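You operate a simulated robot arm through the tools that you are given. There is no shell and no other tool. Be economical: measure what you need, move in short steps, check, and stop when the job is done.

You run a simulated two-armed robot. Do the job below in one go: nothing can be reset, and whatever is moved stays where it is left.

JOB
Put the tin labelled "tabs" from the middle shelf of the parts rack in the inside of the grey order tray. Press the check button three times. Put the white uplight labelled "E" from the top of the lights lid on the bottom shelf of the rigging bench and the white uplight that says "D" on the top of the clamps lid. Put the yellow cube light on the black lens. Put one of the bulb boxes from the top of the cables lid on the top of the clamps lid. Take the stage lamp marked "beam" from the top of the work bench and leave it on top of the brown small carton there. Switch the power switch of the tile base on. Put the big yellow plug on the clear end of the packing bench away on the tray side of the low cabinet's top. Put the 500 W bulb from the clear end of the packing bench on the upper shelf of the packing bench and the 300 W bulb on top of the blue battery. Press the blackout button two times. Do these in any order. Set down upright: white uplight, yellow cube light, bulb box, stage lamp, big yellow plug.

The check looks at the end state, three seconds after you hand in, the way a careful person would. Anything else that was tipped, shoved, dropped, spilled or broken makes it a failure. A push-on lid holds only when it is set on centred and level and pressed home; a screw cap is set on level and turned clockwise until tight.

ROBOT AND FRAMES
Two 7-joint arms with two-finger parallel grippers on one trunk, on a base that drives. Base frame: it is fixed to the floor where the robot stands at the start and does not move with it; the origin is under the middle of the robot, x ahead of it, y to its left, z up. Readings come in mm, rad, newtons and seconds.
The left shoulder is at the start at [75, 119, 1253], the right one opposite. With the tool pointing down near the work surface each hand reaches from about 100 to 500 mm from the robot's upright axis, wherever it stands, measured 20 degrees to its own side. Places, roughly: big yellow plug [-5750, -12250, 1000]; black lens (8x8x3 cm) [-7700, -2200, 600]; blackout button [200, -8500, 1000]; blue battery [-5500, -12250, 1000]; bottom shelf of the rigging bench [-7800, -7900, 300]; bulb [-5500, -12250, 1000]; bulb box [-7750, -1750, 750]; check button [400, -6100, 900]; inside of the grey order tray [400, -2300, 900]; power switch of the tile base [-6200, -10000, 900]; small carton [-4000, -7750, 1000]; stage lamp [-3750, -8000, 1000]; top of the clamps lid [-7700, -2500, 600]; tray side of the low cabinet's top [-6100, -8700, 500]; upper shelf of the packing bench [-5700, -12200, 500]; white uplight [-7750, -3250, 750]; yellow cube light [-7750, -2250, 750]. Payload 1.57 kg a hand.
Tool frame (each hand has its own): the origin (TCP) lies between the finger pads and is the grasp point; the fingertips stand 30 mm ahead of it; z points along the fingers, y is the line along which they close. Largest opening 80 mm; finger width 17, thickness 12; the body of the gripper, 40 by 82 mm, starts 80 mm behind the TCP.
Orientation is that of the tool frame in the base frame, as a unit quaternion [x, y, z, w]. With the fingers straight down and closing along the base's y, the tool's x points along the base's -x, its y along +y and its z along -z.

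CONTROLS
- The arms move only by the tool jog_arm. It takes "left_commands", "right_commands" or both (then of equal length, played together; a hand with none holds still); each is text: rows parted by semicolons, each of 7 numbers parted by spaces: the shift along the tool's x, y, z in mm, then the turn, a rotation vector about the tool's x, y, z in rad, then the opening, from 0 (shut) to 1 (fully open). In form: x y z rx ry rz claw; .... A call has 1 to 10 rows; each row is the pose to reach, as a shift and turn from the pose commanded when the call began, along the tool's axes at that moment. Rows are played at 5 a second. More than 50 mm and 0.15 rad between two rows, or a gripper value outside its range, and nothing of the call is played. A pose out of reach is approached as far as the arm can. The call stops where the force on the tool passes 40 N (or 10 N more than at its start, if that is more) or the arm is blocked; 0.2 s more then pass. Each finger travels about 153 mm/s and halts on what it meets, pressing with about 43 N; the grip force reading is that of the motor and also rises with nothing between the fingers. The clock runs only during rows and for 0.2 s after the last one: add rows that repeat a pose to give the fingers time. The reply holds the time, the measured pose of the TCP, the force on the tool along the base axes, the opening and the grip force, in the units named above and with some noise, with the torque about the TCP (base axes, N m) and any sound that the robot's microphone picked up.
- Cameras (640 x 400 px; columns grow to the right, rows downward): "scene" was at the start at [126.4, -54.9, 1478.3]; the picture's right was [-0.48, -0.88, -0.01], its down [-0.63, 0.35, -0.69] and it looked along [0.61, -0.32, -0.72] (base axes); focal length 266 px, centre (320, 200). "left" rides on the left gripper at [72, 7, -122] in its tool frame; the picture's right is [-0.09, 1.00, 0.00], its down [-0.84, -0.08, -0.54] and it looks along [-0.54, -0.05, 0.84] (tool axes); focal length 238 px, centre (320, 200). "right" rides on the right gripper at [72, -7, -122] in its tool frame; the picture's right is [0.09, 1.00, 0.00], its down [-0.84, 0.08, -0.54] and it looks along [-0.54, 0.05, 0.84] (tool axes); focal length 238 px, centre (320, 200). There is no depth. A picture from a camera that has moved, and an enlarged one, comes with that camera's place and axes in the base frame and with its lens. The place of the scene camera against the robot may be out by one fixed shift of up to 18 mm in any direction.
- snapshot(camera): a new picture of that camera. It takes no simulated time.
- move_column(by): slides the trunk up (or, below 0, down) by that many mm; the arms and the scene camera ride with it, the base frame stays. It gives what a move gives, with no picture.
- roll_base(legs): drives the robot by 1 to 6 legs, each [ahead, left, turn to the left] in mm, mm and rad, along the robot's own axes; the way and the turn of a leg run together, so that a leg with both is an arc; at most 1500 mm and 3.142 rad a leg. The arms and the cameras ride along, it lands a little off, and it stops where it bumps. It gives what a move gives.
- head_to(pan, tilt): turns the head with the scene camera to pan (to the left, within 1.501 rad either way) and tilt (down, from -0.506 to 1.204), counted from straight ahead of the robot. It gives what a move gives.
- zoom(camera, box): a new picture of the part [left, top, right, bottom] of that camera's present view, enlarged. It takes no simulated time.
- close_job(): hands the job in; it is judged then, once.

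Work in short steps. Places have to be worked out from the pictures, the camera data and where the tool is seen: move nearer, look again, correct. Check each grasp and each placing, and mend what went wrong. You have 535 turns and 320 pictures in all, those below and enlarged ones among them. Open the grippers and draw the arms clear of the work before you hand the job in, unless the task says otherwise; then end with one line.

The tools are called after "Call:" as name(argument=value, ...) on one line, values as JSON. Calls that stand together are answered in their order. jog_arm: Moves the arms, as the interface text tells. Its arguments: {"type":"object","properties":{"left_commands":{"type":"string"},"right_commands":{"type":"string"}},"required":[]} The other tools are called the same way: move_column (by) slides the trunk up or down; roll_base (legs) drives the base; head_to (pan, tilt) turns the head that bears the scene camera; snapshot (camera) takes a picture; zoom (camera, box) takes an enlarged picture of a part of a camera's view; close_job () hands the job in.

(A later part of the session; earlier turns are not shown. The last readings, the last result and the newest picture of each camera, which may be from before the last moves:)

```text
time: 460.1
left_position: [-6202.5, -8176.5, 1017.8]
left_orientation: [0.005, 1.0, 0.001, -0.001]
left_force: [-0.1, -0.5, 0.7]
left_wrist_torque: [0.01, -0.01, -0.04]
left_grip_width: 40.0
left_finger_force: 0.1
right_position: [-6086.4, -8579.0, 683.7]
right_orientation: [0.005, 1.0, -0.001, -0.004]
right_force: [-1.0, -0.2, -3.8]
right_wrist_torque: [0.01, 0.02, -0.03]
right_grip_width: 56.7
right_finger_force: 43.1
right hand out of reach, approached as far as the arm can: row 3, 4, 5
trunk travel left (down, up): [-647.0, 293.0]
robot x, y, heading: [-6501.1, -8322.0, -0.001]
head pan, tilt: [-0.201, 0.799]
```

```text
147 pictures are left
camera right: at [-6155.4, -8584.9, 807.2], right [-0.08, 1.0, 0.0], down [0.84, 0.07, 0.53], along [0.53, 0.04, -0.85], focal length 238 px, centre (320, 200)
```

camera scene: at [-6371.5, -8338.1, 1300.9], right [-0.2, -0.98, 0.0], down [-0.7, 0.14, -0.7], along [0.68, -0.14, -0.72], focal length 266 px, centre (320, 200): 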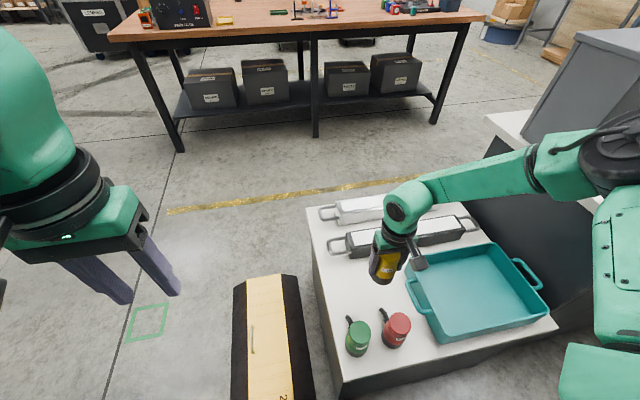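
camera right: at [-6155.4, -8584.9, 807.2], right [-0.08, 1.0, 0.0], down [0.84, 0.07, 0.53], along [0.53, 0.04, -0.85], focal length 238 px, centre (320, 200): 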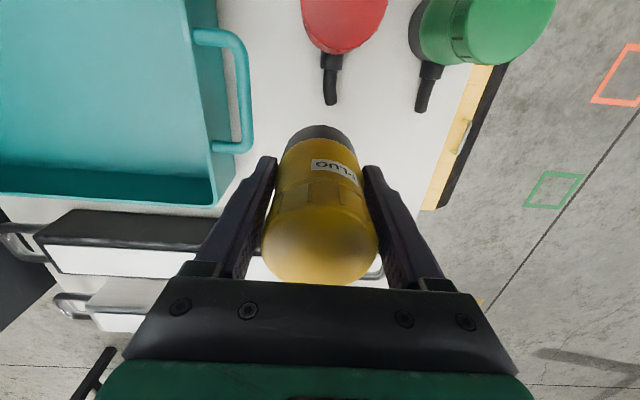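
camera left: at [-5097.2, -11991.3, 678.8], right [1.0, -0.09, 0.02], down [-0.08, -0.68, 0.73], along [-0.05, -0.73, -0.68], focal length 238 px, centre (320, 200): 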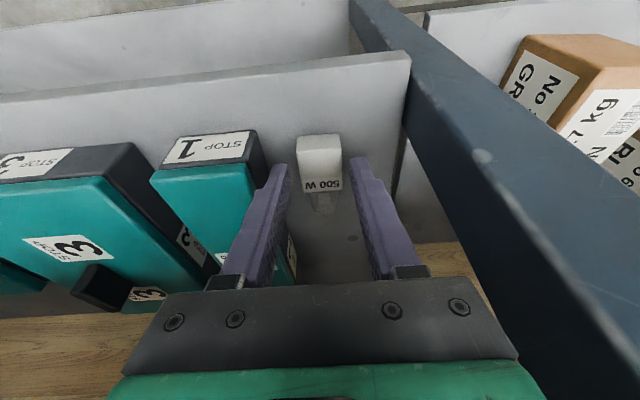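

Reach is limited from this height, so I'll lower the trunk 95 mm and correct the position.

Call:
move_column(by=-95)

Call:
jog_arm(right_commands="-14 7 -5 0 0 0 0.45; -28 14 -5 0 0 0 0.45; -40 19 -5 0 0 0 0.45; -40 19 -5 0 0 0 0.45")

Call:
snapshot(camera="right")

Call:
snapshot(camera="scene")

```text
time: 461.4
left_position: [-6199.9, -8177.8, 923.6]
left_orientation: [0.005, 1.0, 0.001, -0.002]
left_force: [0.3, -0.4, 0.9]
left_wrist_torque: [0.0, 0.01, -0.03]
left_grip_width: 40.0
left_finger_force: 0.1
right_position: [-6086.4, -8579.6, 587.9]
right_orientation: [0.006, 1.0, -0.002, -0.006]
right_force: [-0.3, 0.1, -2.6]
right_wrist_torque: [0.0, 0.04, -0.01]
right_grip_width: 56.9
right_finger_force: 42.7
trunk travel left (down, up): [-552.0, 388.0]
robot x, y, heading: [-6503.8, -8324.3, 0.007]
head pan, tilt: [-0.201, 0.799]
```

```text
time: 462.4
left_position: [-6201.5, -8177.0, 924.1]
left_orientation: [0.004, 1.0, 0.001, -0.002]
left_force: [0.7, -0.1, -1.4]
left_wrist_torque: [-0.02, -0.03, -0.01]
left_grip_width: 40.1
left_finger_force: 0.0
right_position: [-6060.5, -8567.9, 609.5]
right_orientation: [0.005, 1.0, 0.0, -0.004]
right_force: [0.0, 0.0, -3.4]
right_wrist_torque: [0.01, 0.04, -0.02]
right_grip_width: 56.9
right_finger_force: 42.9
right hand out of reach, approached as far as the arm can: row 1, 2, 3, 4
trunk travel left (down, up): [-552.0, 388.0]
robot x, y, heading: [-6500.5, -8322.4, -0.001]
head pan, tilt: [-0.201, 0.799]
```

```text
146 pictures are left
camera right: at [-6130.6, -8573.6, 732.7], right [-0.08, 1.0, 0.0], down [0.84, 0.07, 0.53], along [0.53, 0.04, -0.85], focal length 238 px, centre (320, 200)
```

right: 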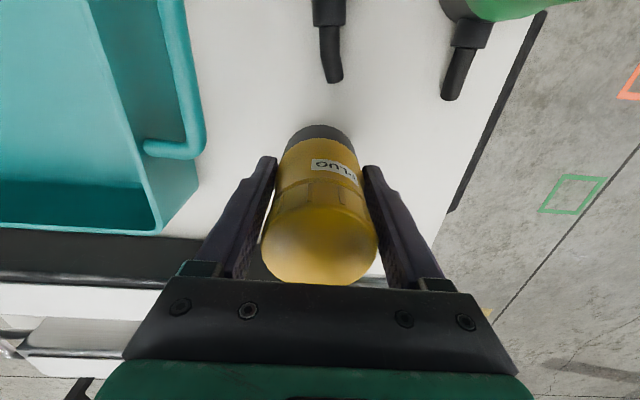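

```text
145 pictures are left
camera scene: at [-6372.7, -8337.8, 1206.0], right [-0.2, -0.98, 0.0], down [-0.7, 0.14, -0.7], along [0.68, -0.14, -0.72], focal length 266 px, centre (320, 200)
```

scene: 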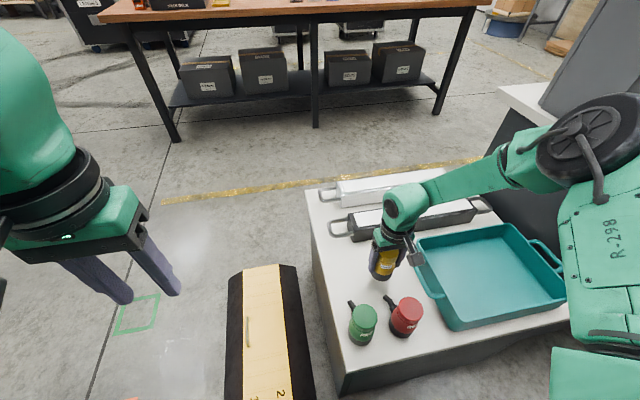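

This spot is good. I'll lower with the trunk until contact.

Call:
move_column(by=-38)

Call:
move_column(by=-6)

```text
time: 463.2
left_position: [-6204.2, -8177.2, 888.5]
left_orientation: [0.005, 1.0, 0.0, 0.001]
left_force: [-0.1, -0.3, -0.3]
left_wrist_torque: [-0.02, 0.01, -0.04]
left_grip_width: 40.1
left_finger_force: 0.1
right_position: [-6060.8, -8568.1, 575.7]
right_orientation: [0.005, 1.0, 0.0, 0.002]
right_force: [4.5, -7.5, 38.5]
right_wrist_torque: [0.26, -0.45, 0.04]
right_grip_width: 57.1
right_finger_force: 42.9
trunk travel left (down, up): [-514.0, 426.0]
robot x, y, heading: [-6502.6, -8320.4, -0.001]
head pan, tilt: [-0.201, 0.799]
```

```text
time: 463.7
left_position: [-6205.1, -8175.6, 881.3]
left_orientation: [0.004, 1.0, 0.0, 0.001]
left_force: [-0.3, 0.4, -0.5]
left_wrist_torque: [0.01, -0.02, 0.01]
left_grip_width: 39.8
left_finger_force: 0.1
right_position: [-6061.7, -8566.6, 569.7]
right_orientation: [0.005, 1.0, -0.001, -0.001]
right_force: [1.8, -3.4, 35.9]
right_wrist_torque: [0.54, -0.42, 0.02]
right_grip_width: 56.7
right_finger_force: 42.2
trunk travel left (down, up): [-508.0, 432.0]
robot x, y, heading: [-6498.9, -8321.0, 0.0]
head pan, tilt: [-0.201, 0.799]
```

Contact. I'll relieve slightly and release.

Call:
move_column(by=4)

Call:
jog_arm(right_commands="0 0 0 0 0 0 0.6; 0 0 0 0 0 0 0.8; 0 0 0 0 0 0 1; 0 0 0 0 0 0 1; 0 0 0 0 0 0 1")

Call:
move_column(by=120)

Call:
snapshot(camera="right")

```text
time: 464.3
left_position: [-6202.9, -8175.2, 883.4]
left_orientation: [0.005, 1.0, 0.0, -0.001]
left_force: [0.1, 0.4, -0.2]
left_wrist_torque: [-0.01, -0.01, 0.0]
left_grip_width: 40.0
left_finger_force: 0.0
right_position: [-6063.3, -8567.3, 569.0]
right_orientation: [0.005, 1.0, -0.001, -0.005]
right_force: [3.8, 2.4, 9.5]
right_wrist_torque: [0.24, -0.55, 0.03]
right_grip_width: 56.9
right_finger_force: 43.0
trunk travel left (down, up): [-512.0, 428.0]
robot x, y, heading: [-6500.1, -8323.0, -0.004]
head pan, tilt: [-0.201, 0.799]
```

```text
time: 465.5
left_position: [-6202.0, -8176.2, 883.4]
left_orientation: [0.004, 1.0, 0.0, -0.001]
left_force: [1.3, -0.1, 0.0]
left_wrist_torque: [0.0, 0.05, 0.02]
left_grip_width: 39.7
left_finger_force: 0.0
right_position: [-6061.2, -8568.7, 569.0]
right_orientation: [0.004, 1.0, 0.0, -0.004]
right_force: [-0.5, 0.0, 0.3]
right_wrist_torque: [0.02, -0.05, 0.04]
right_grip_width: 80.3
right_finger_force: 0.1
trunk travel left (down, up): [-512.0, 428.0]
robot x, y, heading: [-6504.3, -8320.2, -0.002]
head pan, tilt: [-0.201, 0.799]
```

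```text
time: 467.0
left_position: [-6202.3, -8176.2, 1004.2]
left_orientation: [0.004, 1.0, 0.001, -0.001]
left_force: [0.3, -1.1, -0.6]
left_wrist_torque: [-0.03, 0.0, 0.01]
left_grip_width: 39.9
left_finger_force: 0.0
right_position: [-6060.3, -8567.7, 689.1]
right_orientation: [0.005, 1.0, -0.001, -0.004]
right_force: [-0.1, -0.2, -0.2]
right_wrist_torque: [0.01, 0.01, 0.03]
right_grip_width: 80.1
right_finger_force: 0.1
trunk travel left (down, up): [-632.0, 308.0]
robot x, y, heading: [-6502.2, -8324.4, 0.004]
head pan, tilt: [-0.201, 0.799]
```

```text
144 pictures are left
camera right: at [-6130.8, -8573.5, 812.7], right [-0.08, 1.0, 0.0], down [0.84, 0.07, 0.53], along [0.53, 0.04, -0.85], focal length 238 px, centre (320, 200)
```

right: 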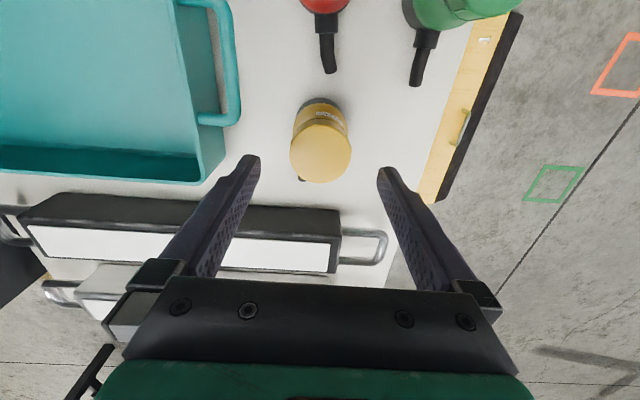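

The plug stands upright on the tray side. I'll raise the hand, back off and go to the tile base.

Call:
jog_arm(right_commands="0 0 -45 0 0 0 0.5; 0 0 -90 0 0 0 0.3; 0 0 -135 0 0 0 0.1; 0 0 -180 0 0 0 0; 0 0 -225 0 0 0 0; 0 0 -270 0 0 0 0; 0 0 -315 0 0 0 0; 0 0 -360 0 0 0 0; 0 0 -390 0 0 0 0")

Call:
roll_base(legs=[[-350, 0, 0], [0, -1450, 0]])

Call:
head_to(pan=-0.2, tilt=0.5)

Call:
snapshot(camera="scene")

```text
time: 469.0
left_position: [-6202.8, -8177.0, 1005.2]
left_orientation: [0.004, 1.0, 0.001, -0.001]
left_force: [1.4, -0.2, 1.1]
left_wrist_torque: [0.03, -0.05, -0.02]
left_grip_width: 40.0
left_finger_force: 0.1
right_position: [-6058.3, -8566.4, 1080.0]
right_orientation: [0.005, 1.0, 0.0, -0.004]
right_force: [0.0, -0.6, 0.1]
right_wrist_torque: [0.02, 0.01, -0.04]
right_grip_width: 0.0
right_finger_force: 21.0
trunk travel left (down, up): [-632.0, 308.0]
robot x, y, heading: [-6499.9, -8327.0, 0.005]
head pan, tilt: [-0.201, 0.799]
```

```text
time: 478.0
left_position: [-6557.5, -9625.9, 1004.2]
left_orientation: [0.011, 1.0, 0.0, -0.002]
left_force: [-0.3, 1.1, 0.8]
left_wrist_torque: [0.0, 0.01, -0.02]
left_grip_width: 39.7
left_finger_force: 0.1
right_position: [-6418.1, -10018.7, 1079.6]
right_orientation: [0.01, 1.0, -0.001, -0.005]
right_force: [-0.6, -0.5, -0.3]
right_wrist_torque: [-0.03, 0.02, -0.02]
right_grip_width: 0.0
right_finger_force: 21.2
trunk travel left (down, up): [-632.0, 308.0]
robot x, y, heading: [-6856.2, -9766.0, -0.008]
head pan, tilt: [-0.201, 0.799]
```

```text
time: 478.8
left_position: [-6557.8, -9625.8, 1004.3]
left_orientation: [0.011, 1.0, 0.0, -0.002]
left_force: [0.6, 0.1, 0.5]
left_wrist_torque: [-0.02, 0.01, 0.0]
left_grip_width: 40.0
left_finger_force: 0.1
right_position: [-6417.1, -10018.1, 1078.4]
right_orientation: [0.01, 1.0, -0.002, -0.005]
right_force: [0.3, -0.6, 0.6]
right_wrist_torque: [-0.02, 0.03, -0.02]
right_grip_width: 0.0
right_finger_force: 21.9
trunk travel left (down, up): [-632.0, 308.0]
robot x, y, heading: [-6858.0, -9770.5, -0.015]
head pan, tilt: [-0.201, 0.499]
```

```text
143 pictures are left
camera scene: at [-6721.0, -9787.2, 1311.9], right [-0.21, -0.98, 0.0], down [-0.47, 0.1, -0.88], along [0.86, -0.18, -0.48], focal length 266 px, centre (320, 200)
```

scene: 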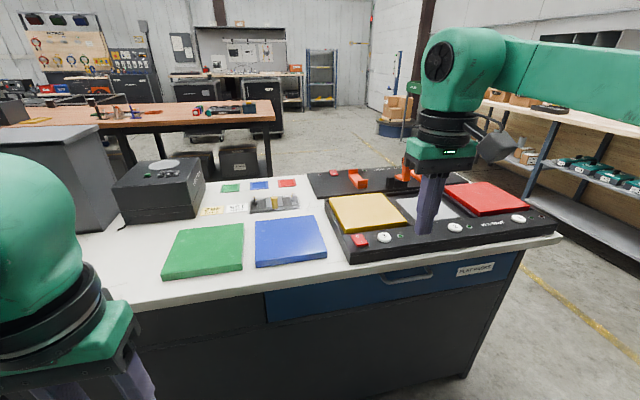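

Call:
zoom(camera="scene", box=[325, 205, 425, 265])

```text
6.40 times, centred on (375, 235) of scene
camera zoom: at [-6721.0, -9787.2, 1311.9], right [-0.21, -0.98, 0.0], down [-0.47, 0.1, -0.88], along [0.86, -0.18, -0.48], focal length 1702 px, centre (-32, -24)
```

zoom: 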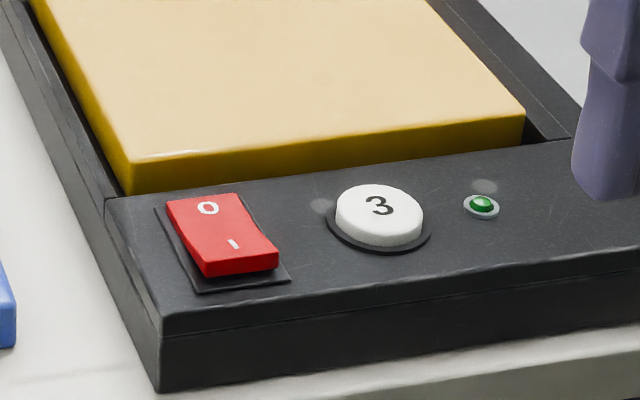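

The power rocker shows the "I" end (nearest, west) raised, so it's off. I'll press the "I" end at about (−6238, −9993) with closed fingertips.

Call:
roll_base(legs=[[130, 25, 0.012]])

Call:
snapshot(camera="right")

```text
time: 480.1
left_position: [-6432.5, -9597.8, 1004.9]
left_orientation: [0.003, 1.0, 0.001, -0.001]
left_force: [-0.4, 0.8, 0.6]
left_wrist_torque: [0.02, -0.01, -0.01]
left_grip_width: 39.7
left_finger_force: 0.0
right_position: [-6286.8, -9988.5, 1079.4]
right_orientation: [0.004, 1.0, -0.001, -0.003]
right_force: [-0.1, 0.6, -0.2]
right_wrist_torque: [0.02, 0.02, -0.01]
right_grip_width: 0.0
right_finger_force: 20.8
trunk travel left (down, up): [-632.0, 308.0]
robot x, y, heading: [-6729.1, -9745.8, 0.001]
head pan, tilt: [-0.201, 0.499]
```

```text
141 pictures are left
camera right: at [-6356.6, -9993.9, 1203.0], right [-0.08, 1.0, 0.0], down [0.84, 0.07, 0.54], along [0.53, 0.04, -0.84], focal length 238 px, centre (320, 200)
```

right: 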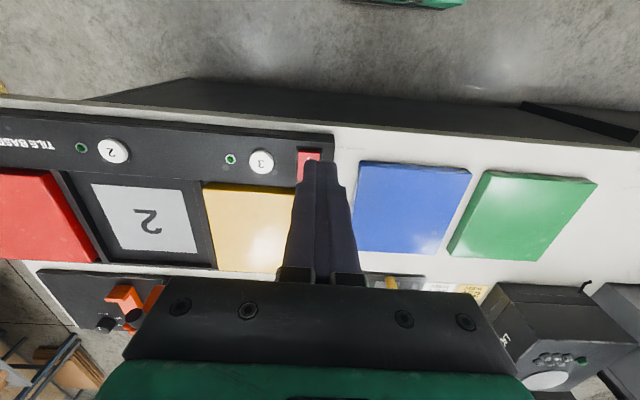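

Call:
jog_arm(right_commands="-25 -6 0 0 0 0 0; -50 -12 0 0 0 0 0; -50 -12 45 0 0 0 0; -50 -12 90 0 0 0 0; -50 -12 125 0 0 0 0; -50 -12 125 0 0 0 0")

Call:
snapshot(camera="right")

```text
time: 481.5
left_position: [-6430.8, -9597.2, 1004.3]
left_orientation: [0.003, 1.0, 0.002, -0.001]
left_force: [-0.2, -0.2, -1.0]
left_wrist_torque: [0.04, 0.01, 0.0]
left_grip_width: 39.9
left_finger_force: 0.0
right_position: [-6237.7, -10000.6, 953.1]
right_orientation: [0.005, 1.0, 0.0, -0.005]
right_force: [-0.1, -0.5, 0.2]
right_wrist_torque: [0.03, 0.0, 0.04]
right_grip_width: 0.1
right_finger_force: 20.7
trunk travel left (down, up): [-632.0, 308.0]
robot x, y, heading: [-6729.2, -9744.4, 0.002]
head pan, tilt: [-0.201, 0.499]
```

```text
140 pictures are left
camera right: at [-6308.6, -10005.5, 1076.8], right [-0.08, 1.0, 0.0], down [0.84, 0.07, 0.54], along [0.53, 0.04, -0.84], focal length 238 px, centre (320, 200)
```

right: 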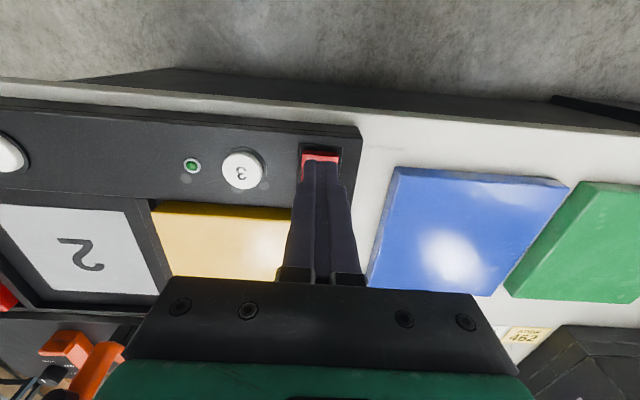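

Call:
jog_arm(right_commands="-4 0 15 0 0 0 0; -5 0 25 0 0 0 0; -5 0 32 0 0 0 0; -5 0 37 0 0 0 0; -5 0 41 0 0 0 0")

Call:
snapshot(camera="right")

```text
time: 482.7
left_position: [-6434.3, -9598.0, 1006.1]
left_orientation: [0.005, 1.0, 0.0, 0.001]
left_force: [0.1, 0.1, -0.7]
left_wrist_torque: [0.02, -0.01, 0.04]
left_grip_width: 40.0
left_finger_force: 0.1
right_position: [-6232.8, -10001.2, 917.9]
right_orientation: [0.005, 1.0, 0.0, 0.004]
right_force: [5.1, -9.2, 36.5]
right_wrist_torque: [-0.29, -0.53, 0.16]
right_grip_width: 0.0
right_finger_force: 21.2
trunk travel left (down, up): [-632.0, 308.0]
robot x, y, heading: [-6730.5, -9748.3, 0.004]
head pan, tilt: [-0.201, 0.499]
heard: click
```

```text
139 pictures are left
camera right: at [-6305.0, -10006.3, 1040.8], right [-0.08, 1.0, 0.0], down [0.83, 0.07, 0.55], along [0.55, 0.04, -0.84], focal length 238 px, centre (320, 200)
```

right: 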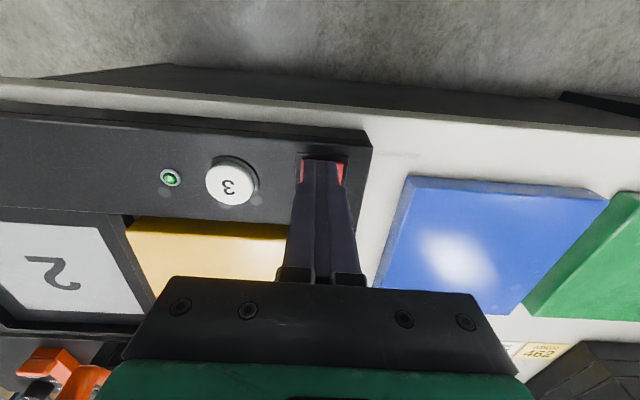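

Click heard. I'll rise and verify the rocker's position.

Call:
jog_arm(right_commands="0 0 -20 0 0 0 0; 0 0 -60 0 0 0 0; 0 0 -100 0 0 0 0; 45 0 -130 0 0 0 0; 90 0 -150 0 0 0 0; 135 0 -160 0 0 0 0")

Call:
zoom(camera="scene", box=[320, 230, 440, 310])

```text
refused: row 4 steps farther than a row can; nothing moved
```

```text
5.00 times, centred on (380, 270) of scene
camera zoom: at [-6596.2, -9760.4, 1313.2], right [-0.2, -0.98, 0.0], down [-0.47, 0.09, -0.88], along [0.86, -0.17, -0.48], focal length 1330 px, centre (20, -150)
```

zoom: 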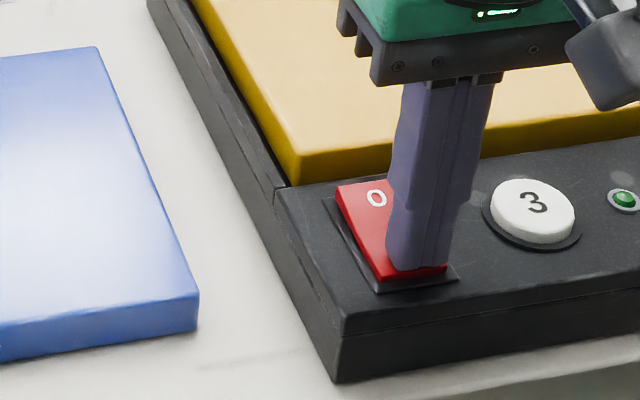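

Call:
jog_arm(right_commands="0 0 -20 0 0 0 0; 0 0 -60 0 0 0 0; 0 0 -100 0 0 0 0; 40 0 -115 0 0 0 0; 80 0 -130 0 0 0 0; 120 0 -145 0 0 0 0; 160 0 -155 0 0 0 0")

Call:
zoom(camera="scene", box=[320, 230, 440, 310])

```text
time: 484.3
left_position: [-6433.0, -9597.0, 1004.2]
left_orientation: [0.003, 1.0, 0.001, 0.0]
left_force: [-0.4, 0.0, -1.1]
left_wrist_torque: [-0.01, -0.01, 0.01]
left_grip_width: 39.9
left_finger_force: 0.0
right_position: [-6393.1, -10001.9, 1069.3]
right_orientation: [0.005, 1.0, 0.0, -0.004]
right_force: [0.6, -0.2, -0.7]
right_wrist_torque: [0.0, -0.02, -0.01]
right_grip_width: 0.0
right_finger_force: 21.5
trunk travel left (down, up): [-632.0, 308.0]
robot x, y, heading: [-6729.9, -9743.8, 0.002]
head pan, tilt: [-0.201, 0.499]
```

```text
5.00 times, centred on (380, 270) of scene
camera zoom: at [-6593.8, -9761.7, 1312.2], right [-0.2, -0.98, 0.0], down [-0.47, 0.09, -0.88], along [0.86, -0.17, -0.48], focal length 1330 px, centre (20, -150)
```

zoom: 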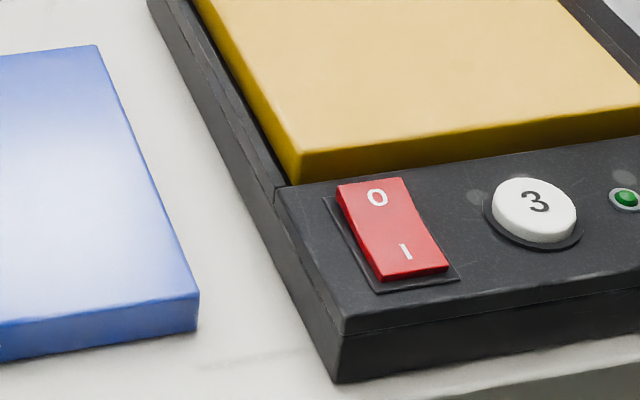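

The rocker is now on. Next is the stage lamp on the work bench to the east. I'll drive back round the north side.

Call:
roll_base(legs=[[-250, 0, 0], [0, 1500, 0], [0, 1000, 0], [1500, 0, 0]])

Call:
head_to(pan=0.0, tilt=0.3)

Call:
snapshot(camera="scene")

```text
time: 505.1
left_position: [-5181.6, -7086.8, 1004.0]
left_orientation: [0.006, 1.0, 0.002, -0.002]
left_force: [-0.2, 0.0, -0.3]
left_wrist_torque: [-0.03, -0.02, 0.03]
left_grip_width: 39.6
left_finger_force: 0.0
right_position: [-5143.6, -7489.2, 1068.9]
right_orientation: [0.006, 1.0, -0.001, -0.004]
right_force: [-0.2, 0.1, 0.5]
right_wrist_torque: [0.0, 0.0, 0.0]
right_grip_width: 0.1
right_finger_force: 21.4
trunk travel left (down, up): [-632.0, 308.0]
robot x, y, heading: [-5482.8, -7233.4, -0.003]
head pan, tilt: [-0.201, 0.499]
```

```text
time: 505.8
left_position: [-5180.8, -7086.7, 1004.7]
left_orientation: [0.006, 1.0, 0.001, -0.002]
left_force: [0.3, 0.4, 0.0]
left_wrist_torque: [-0.02, 0.01, 0.01]
left_grip_width: 40.1
left_finger_force: 0.0
right_position: [-5144.2, -7490.5, 1069.5]
right_orientation: [0.006, 1.0, -0.001, -0.004]
right_force: [-0.3, 0.7, -0.5]
right_wrist_torque: [0.02, -0.01, -0.04]
right_grip_width: 0.0
right_finger_force: 21.2
trunk travel left (down, up): [-632.0, 308.0]
robot x, y, heading: [-5480.8, -7233.6, -0.003]
head pan, tilt: [0.0, 0.3]
```

```text
136 pictures are left
camera scene: at [-5338.2, -7231.1, 1330.3], right [0.0, -1.0, 0.0], down [-0.3, 0.0, -0.95], along [0.95, 0.0, -0.3], focal length 266 px, centre (320, 200)
```

scene: 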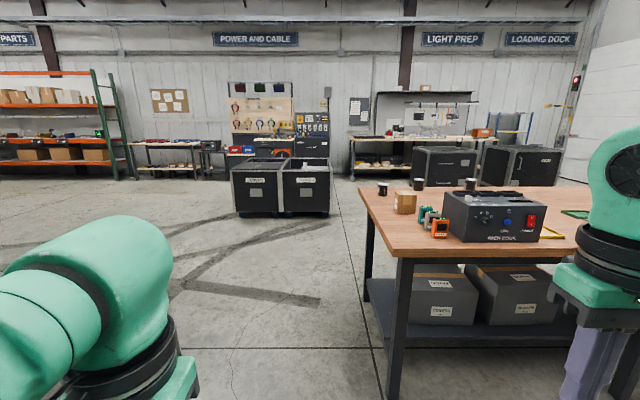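

Call:
zoom(camera="scene", box=[360, 165, 500, 265])

```text
4.00 times, centred on (430, 215) of scene
camera zoom: at [-5338.2, -7231.1, 1330.3], right [0.0, -1.0, 0.0], down [-0.3, 0.0, -0.95], along [0.95, 0.0, -0.3], focal length 1064 px, centre (-120, 140)
```

zoom: 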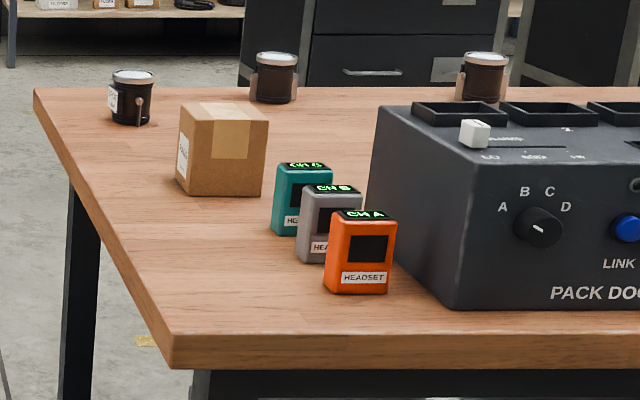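

The lamps stand near the bench's east edge. I'll go round the north end to the east side and face west.

Call:
roll_base(legs=[[0, 600, 0], [1500, 0, 0], [950, 0, 0], [0, 0, -1.57], [0, 0, -1.57]])

Call:
head_to(pan=0.7, tilt=0.35)

Call:
snapshot(camera="scene")

```text
time: 528.4
left_position: [-3339.1, -6800.2, 1004.1]
left_orientation: [1.0, -0.01, 0.002, 0.001]
left_force: [-0.3, -0.6, 0.6]
left_wrist_torque: [-0.02, -0.02, 0.0]
left_grip_width: 40.1
left_finger_force: 0.1
right_position: [-3372.4, -6396.9, 1069.8]
right_orientation: [1.0, -0.01, 0.005, -0.001]
right_force: [0.3, 0.2, 0.3]
right_wrist_torque: [0.01, 0.03, 0.0]
right_grip_width: 0.2
right_finger_force: 21.4
trunk travel left (down, up): [-632.0, 308.0]
robot x, y, heading: [-3036.1, -6656.1, 3.135]
head pan, tilt: [0.0, 0.3]
```

```text
time: 529.4
left_position: [-3339.0, -6801.6, 1004.9]
left_orientation: [1.0, -0.009, 0.001, 0.002]
left_force: [0.2, 0.6, 0.7]
left_wrist_torque: [0.02, 0.01, -0.01]
left_grip_width: 40.0
left_finger_force: 0.1
right_position: [-3372.1, -6397.0, 1069.3]
right_orientation: [1.0, -0.01, 0.005, 0.0]
right_force: [0.1, 0.4, -0.1]
right_wrist_torque: [-0.05, -0.01, 0.01]
right_grip_width: 0.0
right_finger_force: 21.1
trunk travel left (down, up): [-632.0, 308.0]
robot x, y, heading: [-3042.8, -6656.7, 3.131]
head pan, tilt: [0.7, 0.351]
```

```text
134 pictures are left
camera scene: at [-3159.3, -6713.9, 1325.7], right [-0.64, 0.77, 0.0], down [0.27, 0.22, -0.94], along [-0.72, -0.6, -0.34], focal length 266 px, centre (320, 200)
```

scene: 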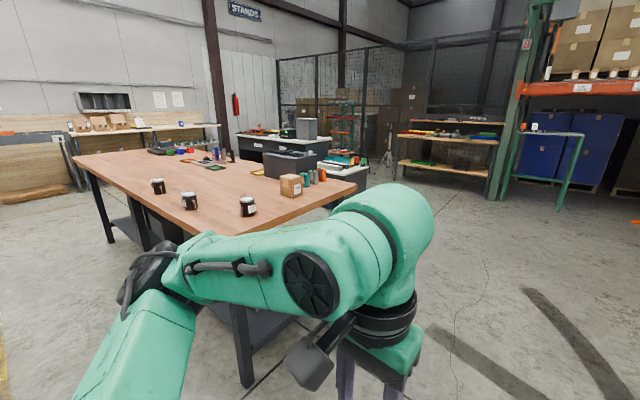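

Call:
roll_base(legs=[[0, 1050, 0.01]])

Call:
head_to(pan=0.0, tilt=0.45)

Call:
snapshot(camera="scene")

Call:
zoom(camera="scene", box=[200, 110, 440, 230])

```text
time: 534.8
left_position: [-3341.9, -7845.9, 1004.6]
left_orientation: [1.0, -0.006, 0.001, 0.001]
left_force: [0.8, -0.1, 0.9]
left_wrist_torque: [-0.04, -0.01, -0.01]
left_grip_width: 40.1
left_finger_force: 0.1
right_position: [-3380.8, -7442.8, 1069.5]
right_orientation: [1.0, -0.007, 0.005, -0.001]
right_force: [0.5, -0.4, -0.5]
right_wrist_torque: [0.01, 0.0, -0.02]
right_grip_width: 0.1
right_finger_force: 21.1
trunk travel left (down, up): [-632.0, 308.0]
robot x, y, heading: [-3041.5, -7701.1, 3.141]
head pan, tilt: [0.7, 0.351]
```

```text
time: 535.9
left_position: [-3342.3, -7846.1, 1004.2]
left_orientation: [1.0, -0.007, 0.002, 0.0]
left_force: [-0.5, 0.5, 0.4]
left_wrist_torque: [0.0, 0.0, -0.02]
left_grip_width: 40.2
left_finger_force: 0.1
right_position: [-3379.5, -7442.5, 1070.0]
right_orientation: [1.0, -0.006, 0.005, -0.002]
right_force: [0.4, 0.3, 0.0]
right_wrist_torque: [0.02, 0.01, 0.0]
right_grip_width: 0.0
right_finger_force: 21.9
trunk travel left (down, up): [-632.0, 308.0]
robot x, y, heading: [-3042.6, -7701.0, 3.14]
head pan, tilt: [0.0, 0.45]
```

```text
133 pictures are left
camera scene: at [-3185.2, -7699.1, 1316.5], right [0.0, 1.0, 0.0], down [0.44, 0.0, -0.9], along [-0.9, 0.0, -0.44], focal length 266 px, centre (320, 200)
```

scene: 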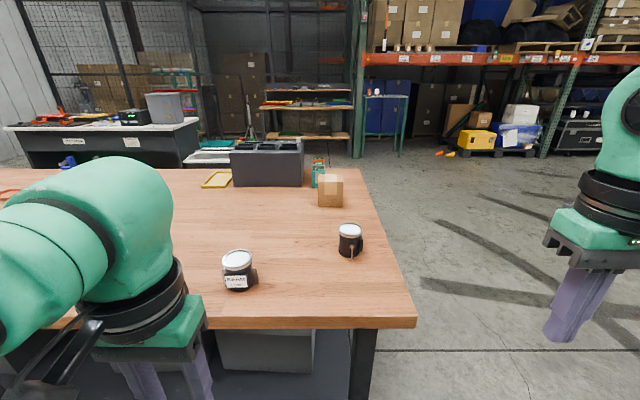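

```text
2.67 times, centred on (320, 170) of scene
camera zoom: at [-3185.2, -7699.1, 1316.5], right [0.0, 1.0, 0.0], down [0.44, 0.0, -0.9], along [-0.9, 0.0, -0.44], focal length 709 px, centre (320, 280)
```

zoom: 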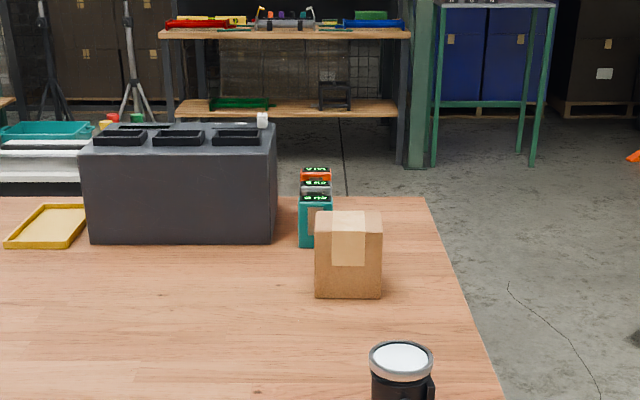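

Call:
zoom(camera="scene", box=[205, 220, 375, 310])

```text
3.76 times, centred on (290, 265) of scene
camera zoom: at [-3185.2, -7699.1, 1316.5], right [0.0, 1.0, 0.0], down [0.44, 0.0, -0.9], along [-0.9, 0.0, -0.44], focal length 1001 px, centre (433, -45)
```

zoom: 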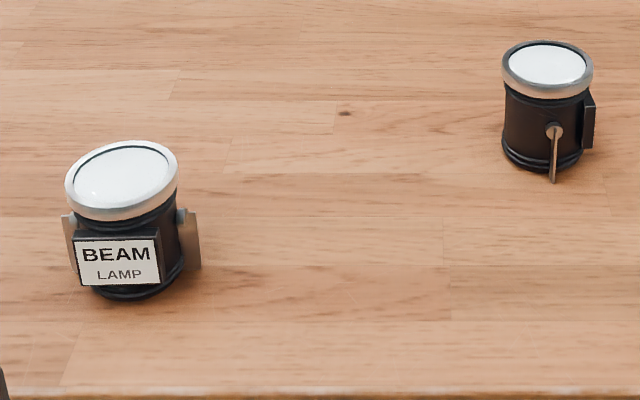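

The BEAM lamp is the middle one, at about (−3640, −7879). I'll turn the left hand so its fingers avoid the yoke and label plate, and go above it.

Call:
jog_arm(left_commands="0 0 -10 0 0 0.15 1; 0 0 -20 0 0 0.3 1; 0 0 -30 0 0 0.45 1; 0 0 -35 0 0 0.6 1; 0 0 -40 0 0 0.75 1; 0 0 -40 0 0 0.9 1; 0 0 -40 0 0 1.03 1; 0 0 -40 0 0 1.03 1")

Call:
roll_base(legs=[[180, 25, 0]])

Call:
snapshot(camera="left")

```text
time: 537.7
left_position: [-3343.1, -7845.4, 1043.1]
left_orientation: [0.867, -0.499, 0.002, 0.0]
left_force: [-0.4, 0.1, -0.8]
left_wrist_torque: [-0.01, -0.01, 0.02]
left_grip_width: 79.9
left_finger_force: 0.1
right_position: [-3379.5, -7442.5, 1069.8]
right_orientation: [1.0, -0.007, 0.004, 0.0]
right_force: [0.4, 0.2, 0.9]
right_wrist_torque: [0.0, 0.0, 0.03]
right_grip_width: 0.0
right_finger_force: 21.4
trunk travel left (down, up): [-632.0, 308.0]
robot x, y, heading: [-3042.9, -7702.6, 3.141]
head pan, tilt: [0.0, 0.45]
```

```text
time: 539.2
left_position: [-3522.5, -7871.4, 1044.9]
left_orientation: [0.867, -0.498, 0.001, 0.001]
left_force: [-0.6, -0.3, 0.4]
left_wrist_torque: [-0.05, 0.0, -0.01]
left_grip_width: 79.8
left_finger_force: 0.1
right_position: [-3559.1, -7467.5, 1068.1]
right_orientation: [1.0, -0.006, 0.003, 0.0]
right_force: [0.5, 0.8, 0.4]
right_wrist_torque: [0.01, 0.0, -0.01]
right_grip_width: 0.1
right_finger_force: 21.6
trunk travel left (down, up): [-632.0, 308.0]
robot x, y, heading: [-3222.2, -7725.6, 3.138]
head pan, tilt: [0.0, 0.45]
```

```text
130 pictures are left
camera left: at [-3491.9, -7936.9, 1167.5], right [-0.91, -0.42, 0.0], down [-0.36, 0.76, 0.54], along [-0.23, 0.49, -0.84], focal length 238 px, centre (320, 200)
```

left: 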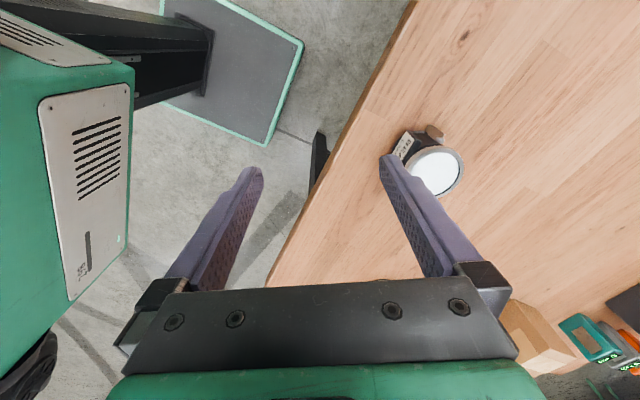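

Call:
jog_arm(left_commands="-16 40 0 0 0 0 1; -33 80 0 0 0 0 1; -50 119 0 0 0 0 1; -50 119 25 0 0 0 1; -50 119 25 0 0 0 1")

Call:
snapshot(camera="left")

```text
time: 540.4
left_position: [-3650.6, -7887.5, 1019.1]
left_orientation: [0.867, -0.498, 0.002, 0.0]
left_force: [0.3, -0.5, -0.6]
left_wrist_torque: [-0.03, 0.0, -0.01]
left_grip_width: 80.1
left_finger_force: 0.2
right_position: [-3560.2, -7468.4, 1069.1]
right_orientation: [1.0, -0.006, 0.004, 0.0]
right_force: [0.2, -0.4, 0.1]
right_wrist_torque: [0.01, 0.0, 0.0]
right_grip_width: 0.2
right_finger_force: 21.2
trunk travel left (down, up): [-632.0, 308.0]
robot x, y, heading: [-3224.7, -7724.0, 3.137]
head pan, tilt: [0.0, 0.45]
```

```text
129 pictures are left
camera left: at [-3620.5, -7953.7, 1142.6], right [-0.91, -0.42, 0.0], down [-0.36, 0.76, 0.54], along [-0.23, 0.49, -0.84], focal length 238 px, centre (320, 200)
```

left: 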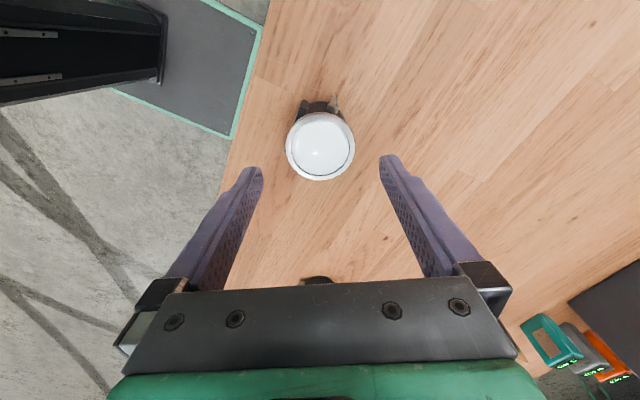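

The lens top is at (−3651, −7887, 940) and the hand is right over it, with clear sides for the fingers. Descending and gripping.

Call:
jog_arm(left_commands="0 0 30 0 0 0 1; 0 0 60 0 0 0 1; 0 0 88 0 0 0 1; 0 0 88 0 0 0 0.9; 0 0 88 0 0 0 0.6; 0 0 88 0 0 0 0.6; 0 0 88 0 0 0 0.6")

Call:
snapshot(camera="left")

```text
time: 542.0
left_position: [-3650.1, -7887.3, 932.4]
left_orientation: [0.868, -0.497, 0.001, 0.001]
left_force: [1.0, -2.1, 6.1]
left_wrist_torque: [-0.07, -0.2, -0.07]
left_grip_width: 63.0
left_finger_force: 43.0
right_position: [-3559.1, -7468.2, 1070.3]
right_orientation: [1.0, -0.006, 0.003, -0.001]
right_force: [0.4, -0.4, -0.5]
right_wrist_torque: [0.01, -0.03, -0.01]
right_grip_width: 0.2
right_finger_force: 21.3
trunk travel left (down, up): [-632.0, 308.0]
robot x, y, heading: [-3224.0, -7727.3, 3.14]
head pan, tilt: [0.0, 0.45]
```

```text
128 pictures are left
camera left: at [-3619.8, -7954.1, 1054.7], right [-0.91, -0.42, 0.0], down [-0.36, 0.76, 0.54], along [-0.23, 0.49, -0.84], focal length 238 px, centre (320, 200)
```

left: 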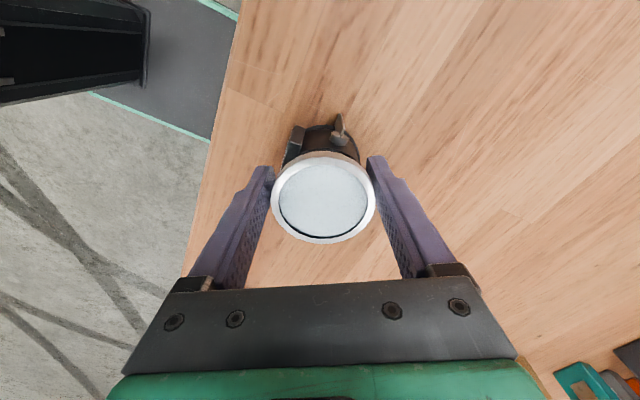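

Lamp gripped. I'll lift it, back off and go round to the bench's north end to reach the carton.

Call:
jog_arm(left_commands="0 0 -40 0 0 0 0.6; 0 0 -80 0 0 0 0.6; 0 0 -120 0 0 0 0.6; 0 0 -150 0 0 0 0.6")

Call:
roll_base(legs=[[-250, 0, 0], [0, -900, 0], [1250, 0, 0], [0, 0, 1.57]])

Call:
head_to(pan=0.1, tilt=0.5)

Call:
snapshot(camera="scene")

```text
time: 543.0
left_position: [-3650.2, -7887.6, 1080.3]
left_orientation: [0.867, -0.498, 0.001, 0.0]
left_force: [0.5, 0.2, -2.4]
left_wrist_torque: [-0.05, -0.04, 0.0]
left_grip_width: 59.9
left_finger_force: 42.9
right_position: [-3560.2, -7467.4, 1068.9]
right_orientation: [1.0, -0.007, 0.004, -0.001]
right_force: [-0.1, 0.0, 0.3]
right_wrist_torque: [-0.04, 0.02, 0.01]
right_grip_width: 0.1
right_finger_force: 21.4
trunk travel left (down, up): [-632.0, 308.0]
robot x, y, heading: [-3220.5, -7724.7, 3.139]
head pan, tilt: [0.0, 0.45]
```

```text
time: 558.9
left_position: [-4072.3, -7252.0, 1081.4]
left_orientation: [0.966, 0.258, 0.002, -0.002]
left_force: [-0.2, -0.5, -2.9]
left_wrist_torque: [0.05, -0.03, 0.0]
left_grip_width: 58.7
left_finger_force: 42.4
right_position: [-4490.7, -7159.3, 1070.0]
right_orientation: [0.714, 0.701, 0.002, -0.003]
right_force: [-0.5, 0.5, 0.0]
right_wrist_torque: [-0.01, -0.01, -0.01]
right_grip_width: 0.0
right_finger_force: 21.4
trunk travel left (down, up): [-632.0, 308.0]
robot x, y, heading: [-4233.0, -6820.0, -1.578]
head pan, tilt: [0.0, 0.45]
```

```text
time: 559.6
left_position: [-4073.1, -7251.8, 1081.0]
left_orientation: [0.966, 0.258, 0.002, -0.002]
left_force: [0.4, 0.3, -2.9]
left_wrist_torque: [-0.01, -0.01, 0.03]
left_grip_width: 59.0
left_finger_force: 42.7
right_position: [-4490.0, -7158.0, 1070.0]
right_orientation: [0.713, 0.701, 0.002, -0.004]
right_force: [0.2, 0.1, -0.3]
right_wrist_torque: [0.02, 0.0, -0.01]
right_grip_width: 0.1
right_finger_force: 21.3
trunk travel left (down, up): [-632.0, 308.0]
robot x, y, heading: [-4234.2, -6821.1, -1.578]
head pan, tilt: [0.099, 0.499]
```

```text
127 pictures are left
camera scene: at [-4224.0, -6961.7, 1312.0], right [-1.0, -0.09, 0.0], down [-0.04, 0.48, -0.88], along [0.08, -0.87, -0.48], focal length 266 px, centre (320, 200)
```

scene: 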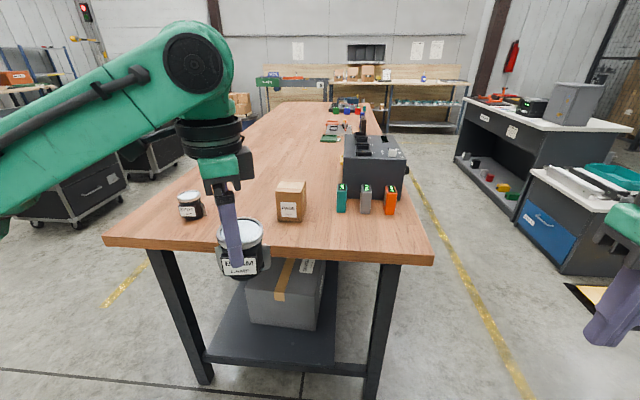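

The grip width has dropped a little, so I'll check the lamp in the hand.

Call:
snapshot(camera="left")

Call:
zoom(camera="scene", box=[160, 150, 320, 290])

```text
126 pictures are left
camera left: at [-4007.4, -7223.0, 1203.3], right [0.42, -0.91, 0.0], down [-0.76, -0.35, 0.54], along [-0.49, -0.22, -0.84], focal length 238 px, centre (320, 200)
```

left: 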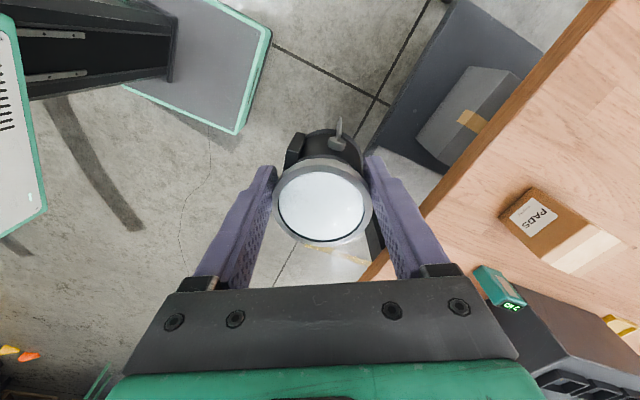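

```text
2.86 times, centred on (240, 220) of scene
camera zoom: at [-4224.0, -6961.7, 1312.0], right [-1.0, -0.09, 0.0], down [-0.04, 0.48, -0.88], along [0.08, -0.87, -0.48], focal length 760 px, centre (549, 143)
```

zoom: 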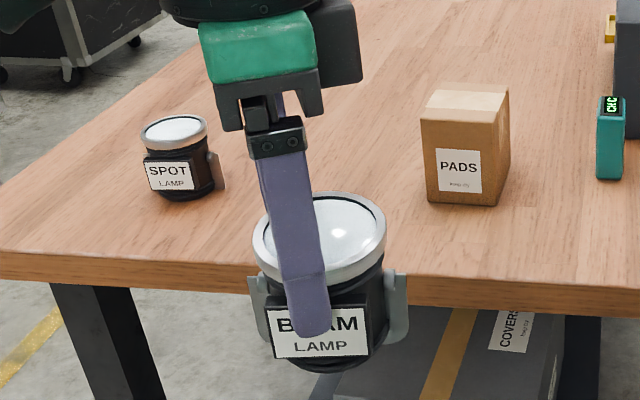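

It's held securely enough around the body. The PADS carton's top is around (−4060, −7655). I'll drive in over it.

Call:
roll_base(legs=[[355, 10, 0.008]])

Call:
jog_arm(left_commands="-10 17 0 0 0 0 0.6; -20 35 0 0 0 0 0.6; -20 35 0 0 0 0 0.6")

Call:
snapshot(camera="left")

Call:
zoom(camera="scene", box=[200, 140, 400, 300])

```text
time: 561.9
left_position: [-4062.6, -7607.6, 1080.8]
left_orientation: [0.965, 0.262, 0.001, -0.001]
left_force: [-0.5, 0.5, -2.9]
left_wrist_torque: [0.0, -0.02, 0.04]
left_grip_width: 58.6
left_finger_force: 43.1
right_position: [-4482.0, -7517.2, 1069.3]
right_orientation: [0.712, 0.702, 0.002, -0.004]
right_force: [-0.2, 0.0, 0.4]
right_wrist_torque: [0.0, -0.01, 0.02]
right_grip_width: 0.1
right_finger_force: 21.3
trunk travel left (down, up): [-632.0, 308.0]
robot x, y, heading: [-4222.6, -7183.9, -1.571]
head pan, tilt: [0.099, 0.499]
```

```text
time: 562.7
left_position: [-4061.5, -7648.9, 1080.3]
left_orientation: [0.965, 0.261, 0.0, -0.002]
left_force: [-0.7, 0.4, -2.3]
left_wrist_torque: [0.01, -0.06, 0.01]
left_grip_width: 58.6
left_finger_force: 43.0
right_position: [-4481.0, -7517.8, 1070.6]
right_orientation: [0.712, 0.702, 0.003, -0.004]
right_force: [0.0, -0.1, -0.2]
right_wrist_torque: [0.01, -0.01, 0.0]
right_grip_width: 0.0
right_finger_force: 21.1
trunk travel left (down, up): [-632.0, 308.0]
robot x, y, heading: [-4220.5, -7180.0, -1.579]
head pan, tilt: [0.099, 0.499]
```

```text
124 pictures are left
camera left: at [-3997.1, -7619.6, 1203.4], right [0.42, -0.91, 0.0], down [-0.76, -0.36, 0.54], along [-0.49, -0.23, -0.84], focal length 238 px, centre (320, 200)
```

left: 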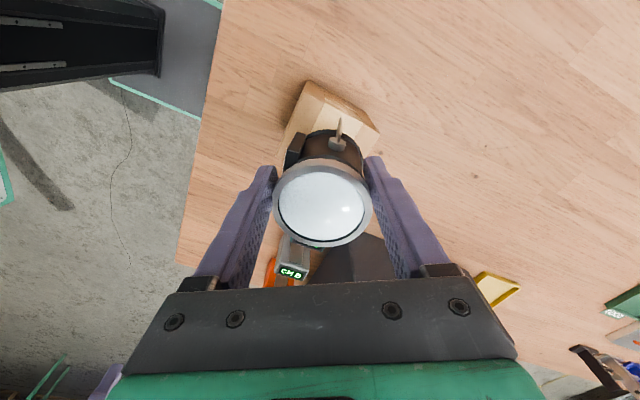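

```text
2.50 times, centred on (300, 220) of scene
camera zoom: at [-4214.8, -7318.8, 1312.0], right [-1.0, -0.1, 0.0], down [-0.05, 0.48, -0.88], along [0.08, -0.87, -0.48], focal length 665 px, centre (370, 150)
```

zoom: 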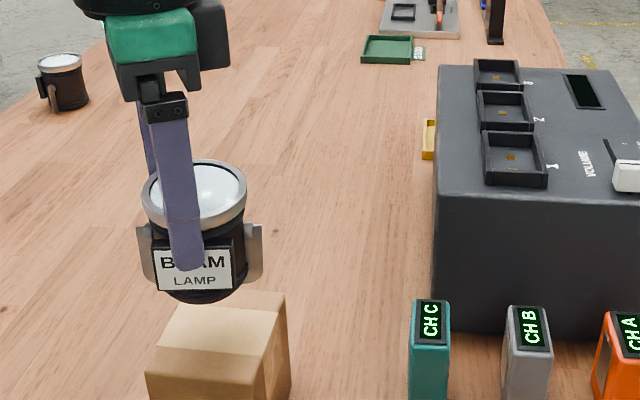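

The carton's top centre is about (−4079, −7665). I'll shift and lower gently.

Call:
jog_arm(left_commands="-12 3 0 0 0 0 0.6; -24 5.6 0 0 0 0 0.6; -24 5.6 15 0 0 0 0.6; -24 5.6 30 0 0 0 0.6; -24 5.6 30 0 0 0 0.6")

Call:
zoom(camera="scene", box=[200, 160, 360, 340])

Call:
snapshot(camera="left")

```text
time: 563.9
left_position: [-4080.0, -7665.1, 1050.3]
left_orientation: [0.965, 0.261, 0.003, -0.001]
left_force: [-0.4, -0.1, -2.1]
left_wrist_torque: [0.04, -0.05, 0.0]
left_grip_width: 58.3
left_finger_force: 43.1
right_position: [-4480.8, -7517.2, 1069.3]
right_orientation: [0.712, 0.702, 0.004, -0.005]
right_force: [-0.2, 0.2, -0.3]
right_wrist_torque: [-0.01, -0.01, -0.02]
right_grip_width: 0.0
right_finger_force: 21.4
trunk travel left (down, up): [-632.0, 308.0]
robot x, y, heading: [-4222.6, -7177.5, -1.567]
head pan, tilt: [0.099, 0.499]
```

```text
2.22 times, centred on (280, 250) of scene
camera zoom: at [-4215.4, -7319.0, 1312.0], right [-1.0, -0.1, 0.0], down [-0.05, 0.48, -0.88], along [0.08, -0.87, -0.48], focal length 591 px, centre (409, 89)
```

zoom: 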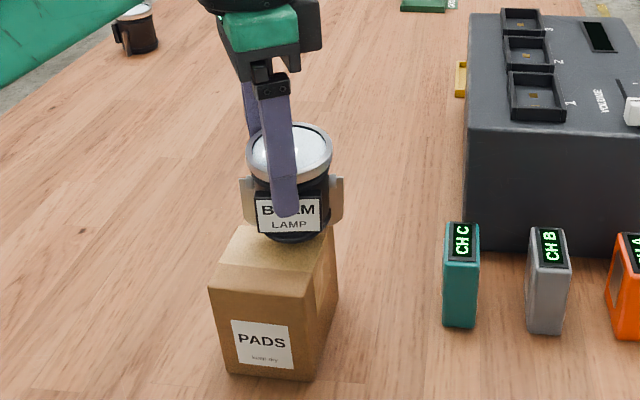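

```text
121 pictures are left
camera left: at [-4015.5, -7636.2, 1172.9], right [0.42, -0.91, 0.0], down [-0.76, -0.36, 0.54], along [-0.49, -0.23, -0.84], focal length 238 px, centre (320, 200)
```

left: 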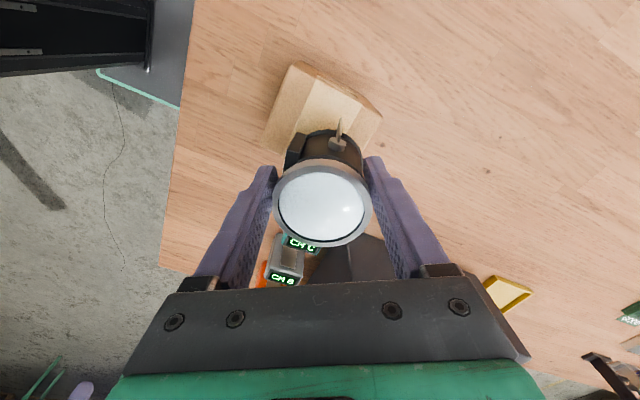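

Call:
jog_arm(left_commands="0 0 8 0 0 0 0.6; 0 0 16 0 0 0 0.6; 0 0 22 0 0 0 0.6; 0 0 27 0 0 0 0.6; 0 0 32 0 0 0 0.6")

Call:
zoom(camera="scene", box=[200, 160, 360, 340])

```text
time: 565.1
left_position: [-4079.6, -7663.9, 1013.9]
left_orientation: [0.966, 0.26, 0.003, -0.004]
left_force: [0.4, 0.1, -0.5]
left_wrist_torque: [0.05, 0.02, 0.0]
left_grip_width: 48.1
left_finger_force: 0.0
right_position: [-4480.9, -7517.6, 1068.2]
right_orientation: [0.712, 0.702, 0.002, -0.004]
right_force: [-0.2, -0.6, -0.8]
right_wrist_torque: [0.02, 0.02, 0.01]
right_grip_width: 0.1
right_finger_force: 21.0
trunk travel left (down, up): [-632.0, 308.0]
robot x, y, heading: [-4223.6, -7183.1, -1.574]
head pan, tilt: [0.099, 0.499]
```

```text
2.22 times, centred on (280, 250) of scene
camera zoom: at [-4215.0, -7319.1, 1311.2], right [-1.0, -0.1, 0.0], down [-0.05, 0.48, -0.88], along [0.08, -0.87, -0.48], focal length 591 px, centre (409, 89)
```

zoom: 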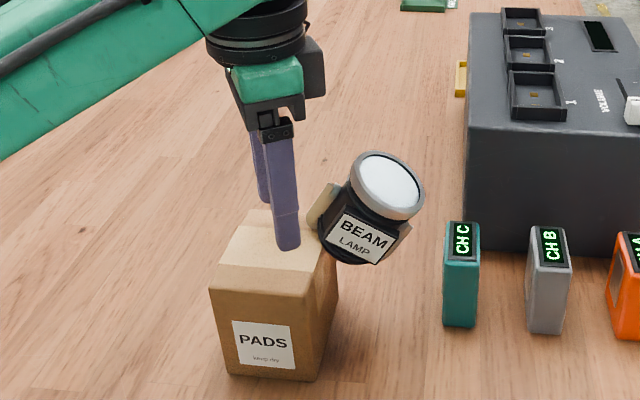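

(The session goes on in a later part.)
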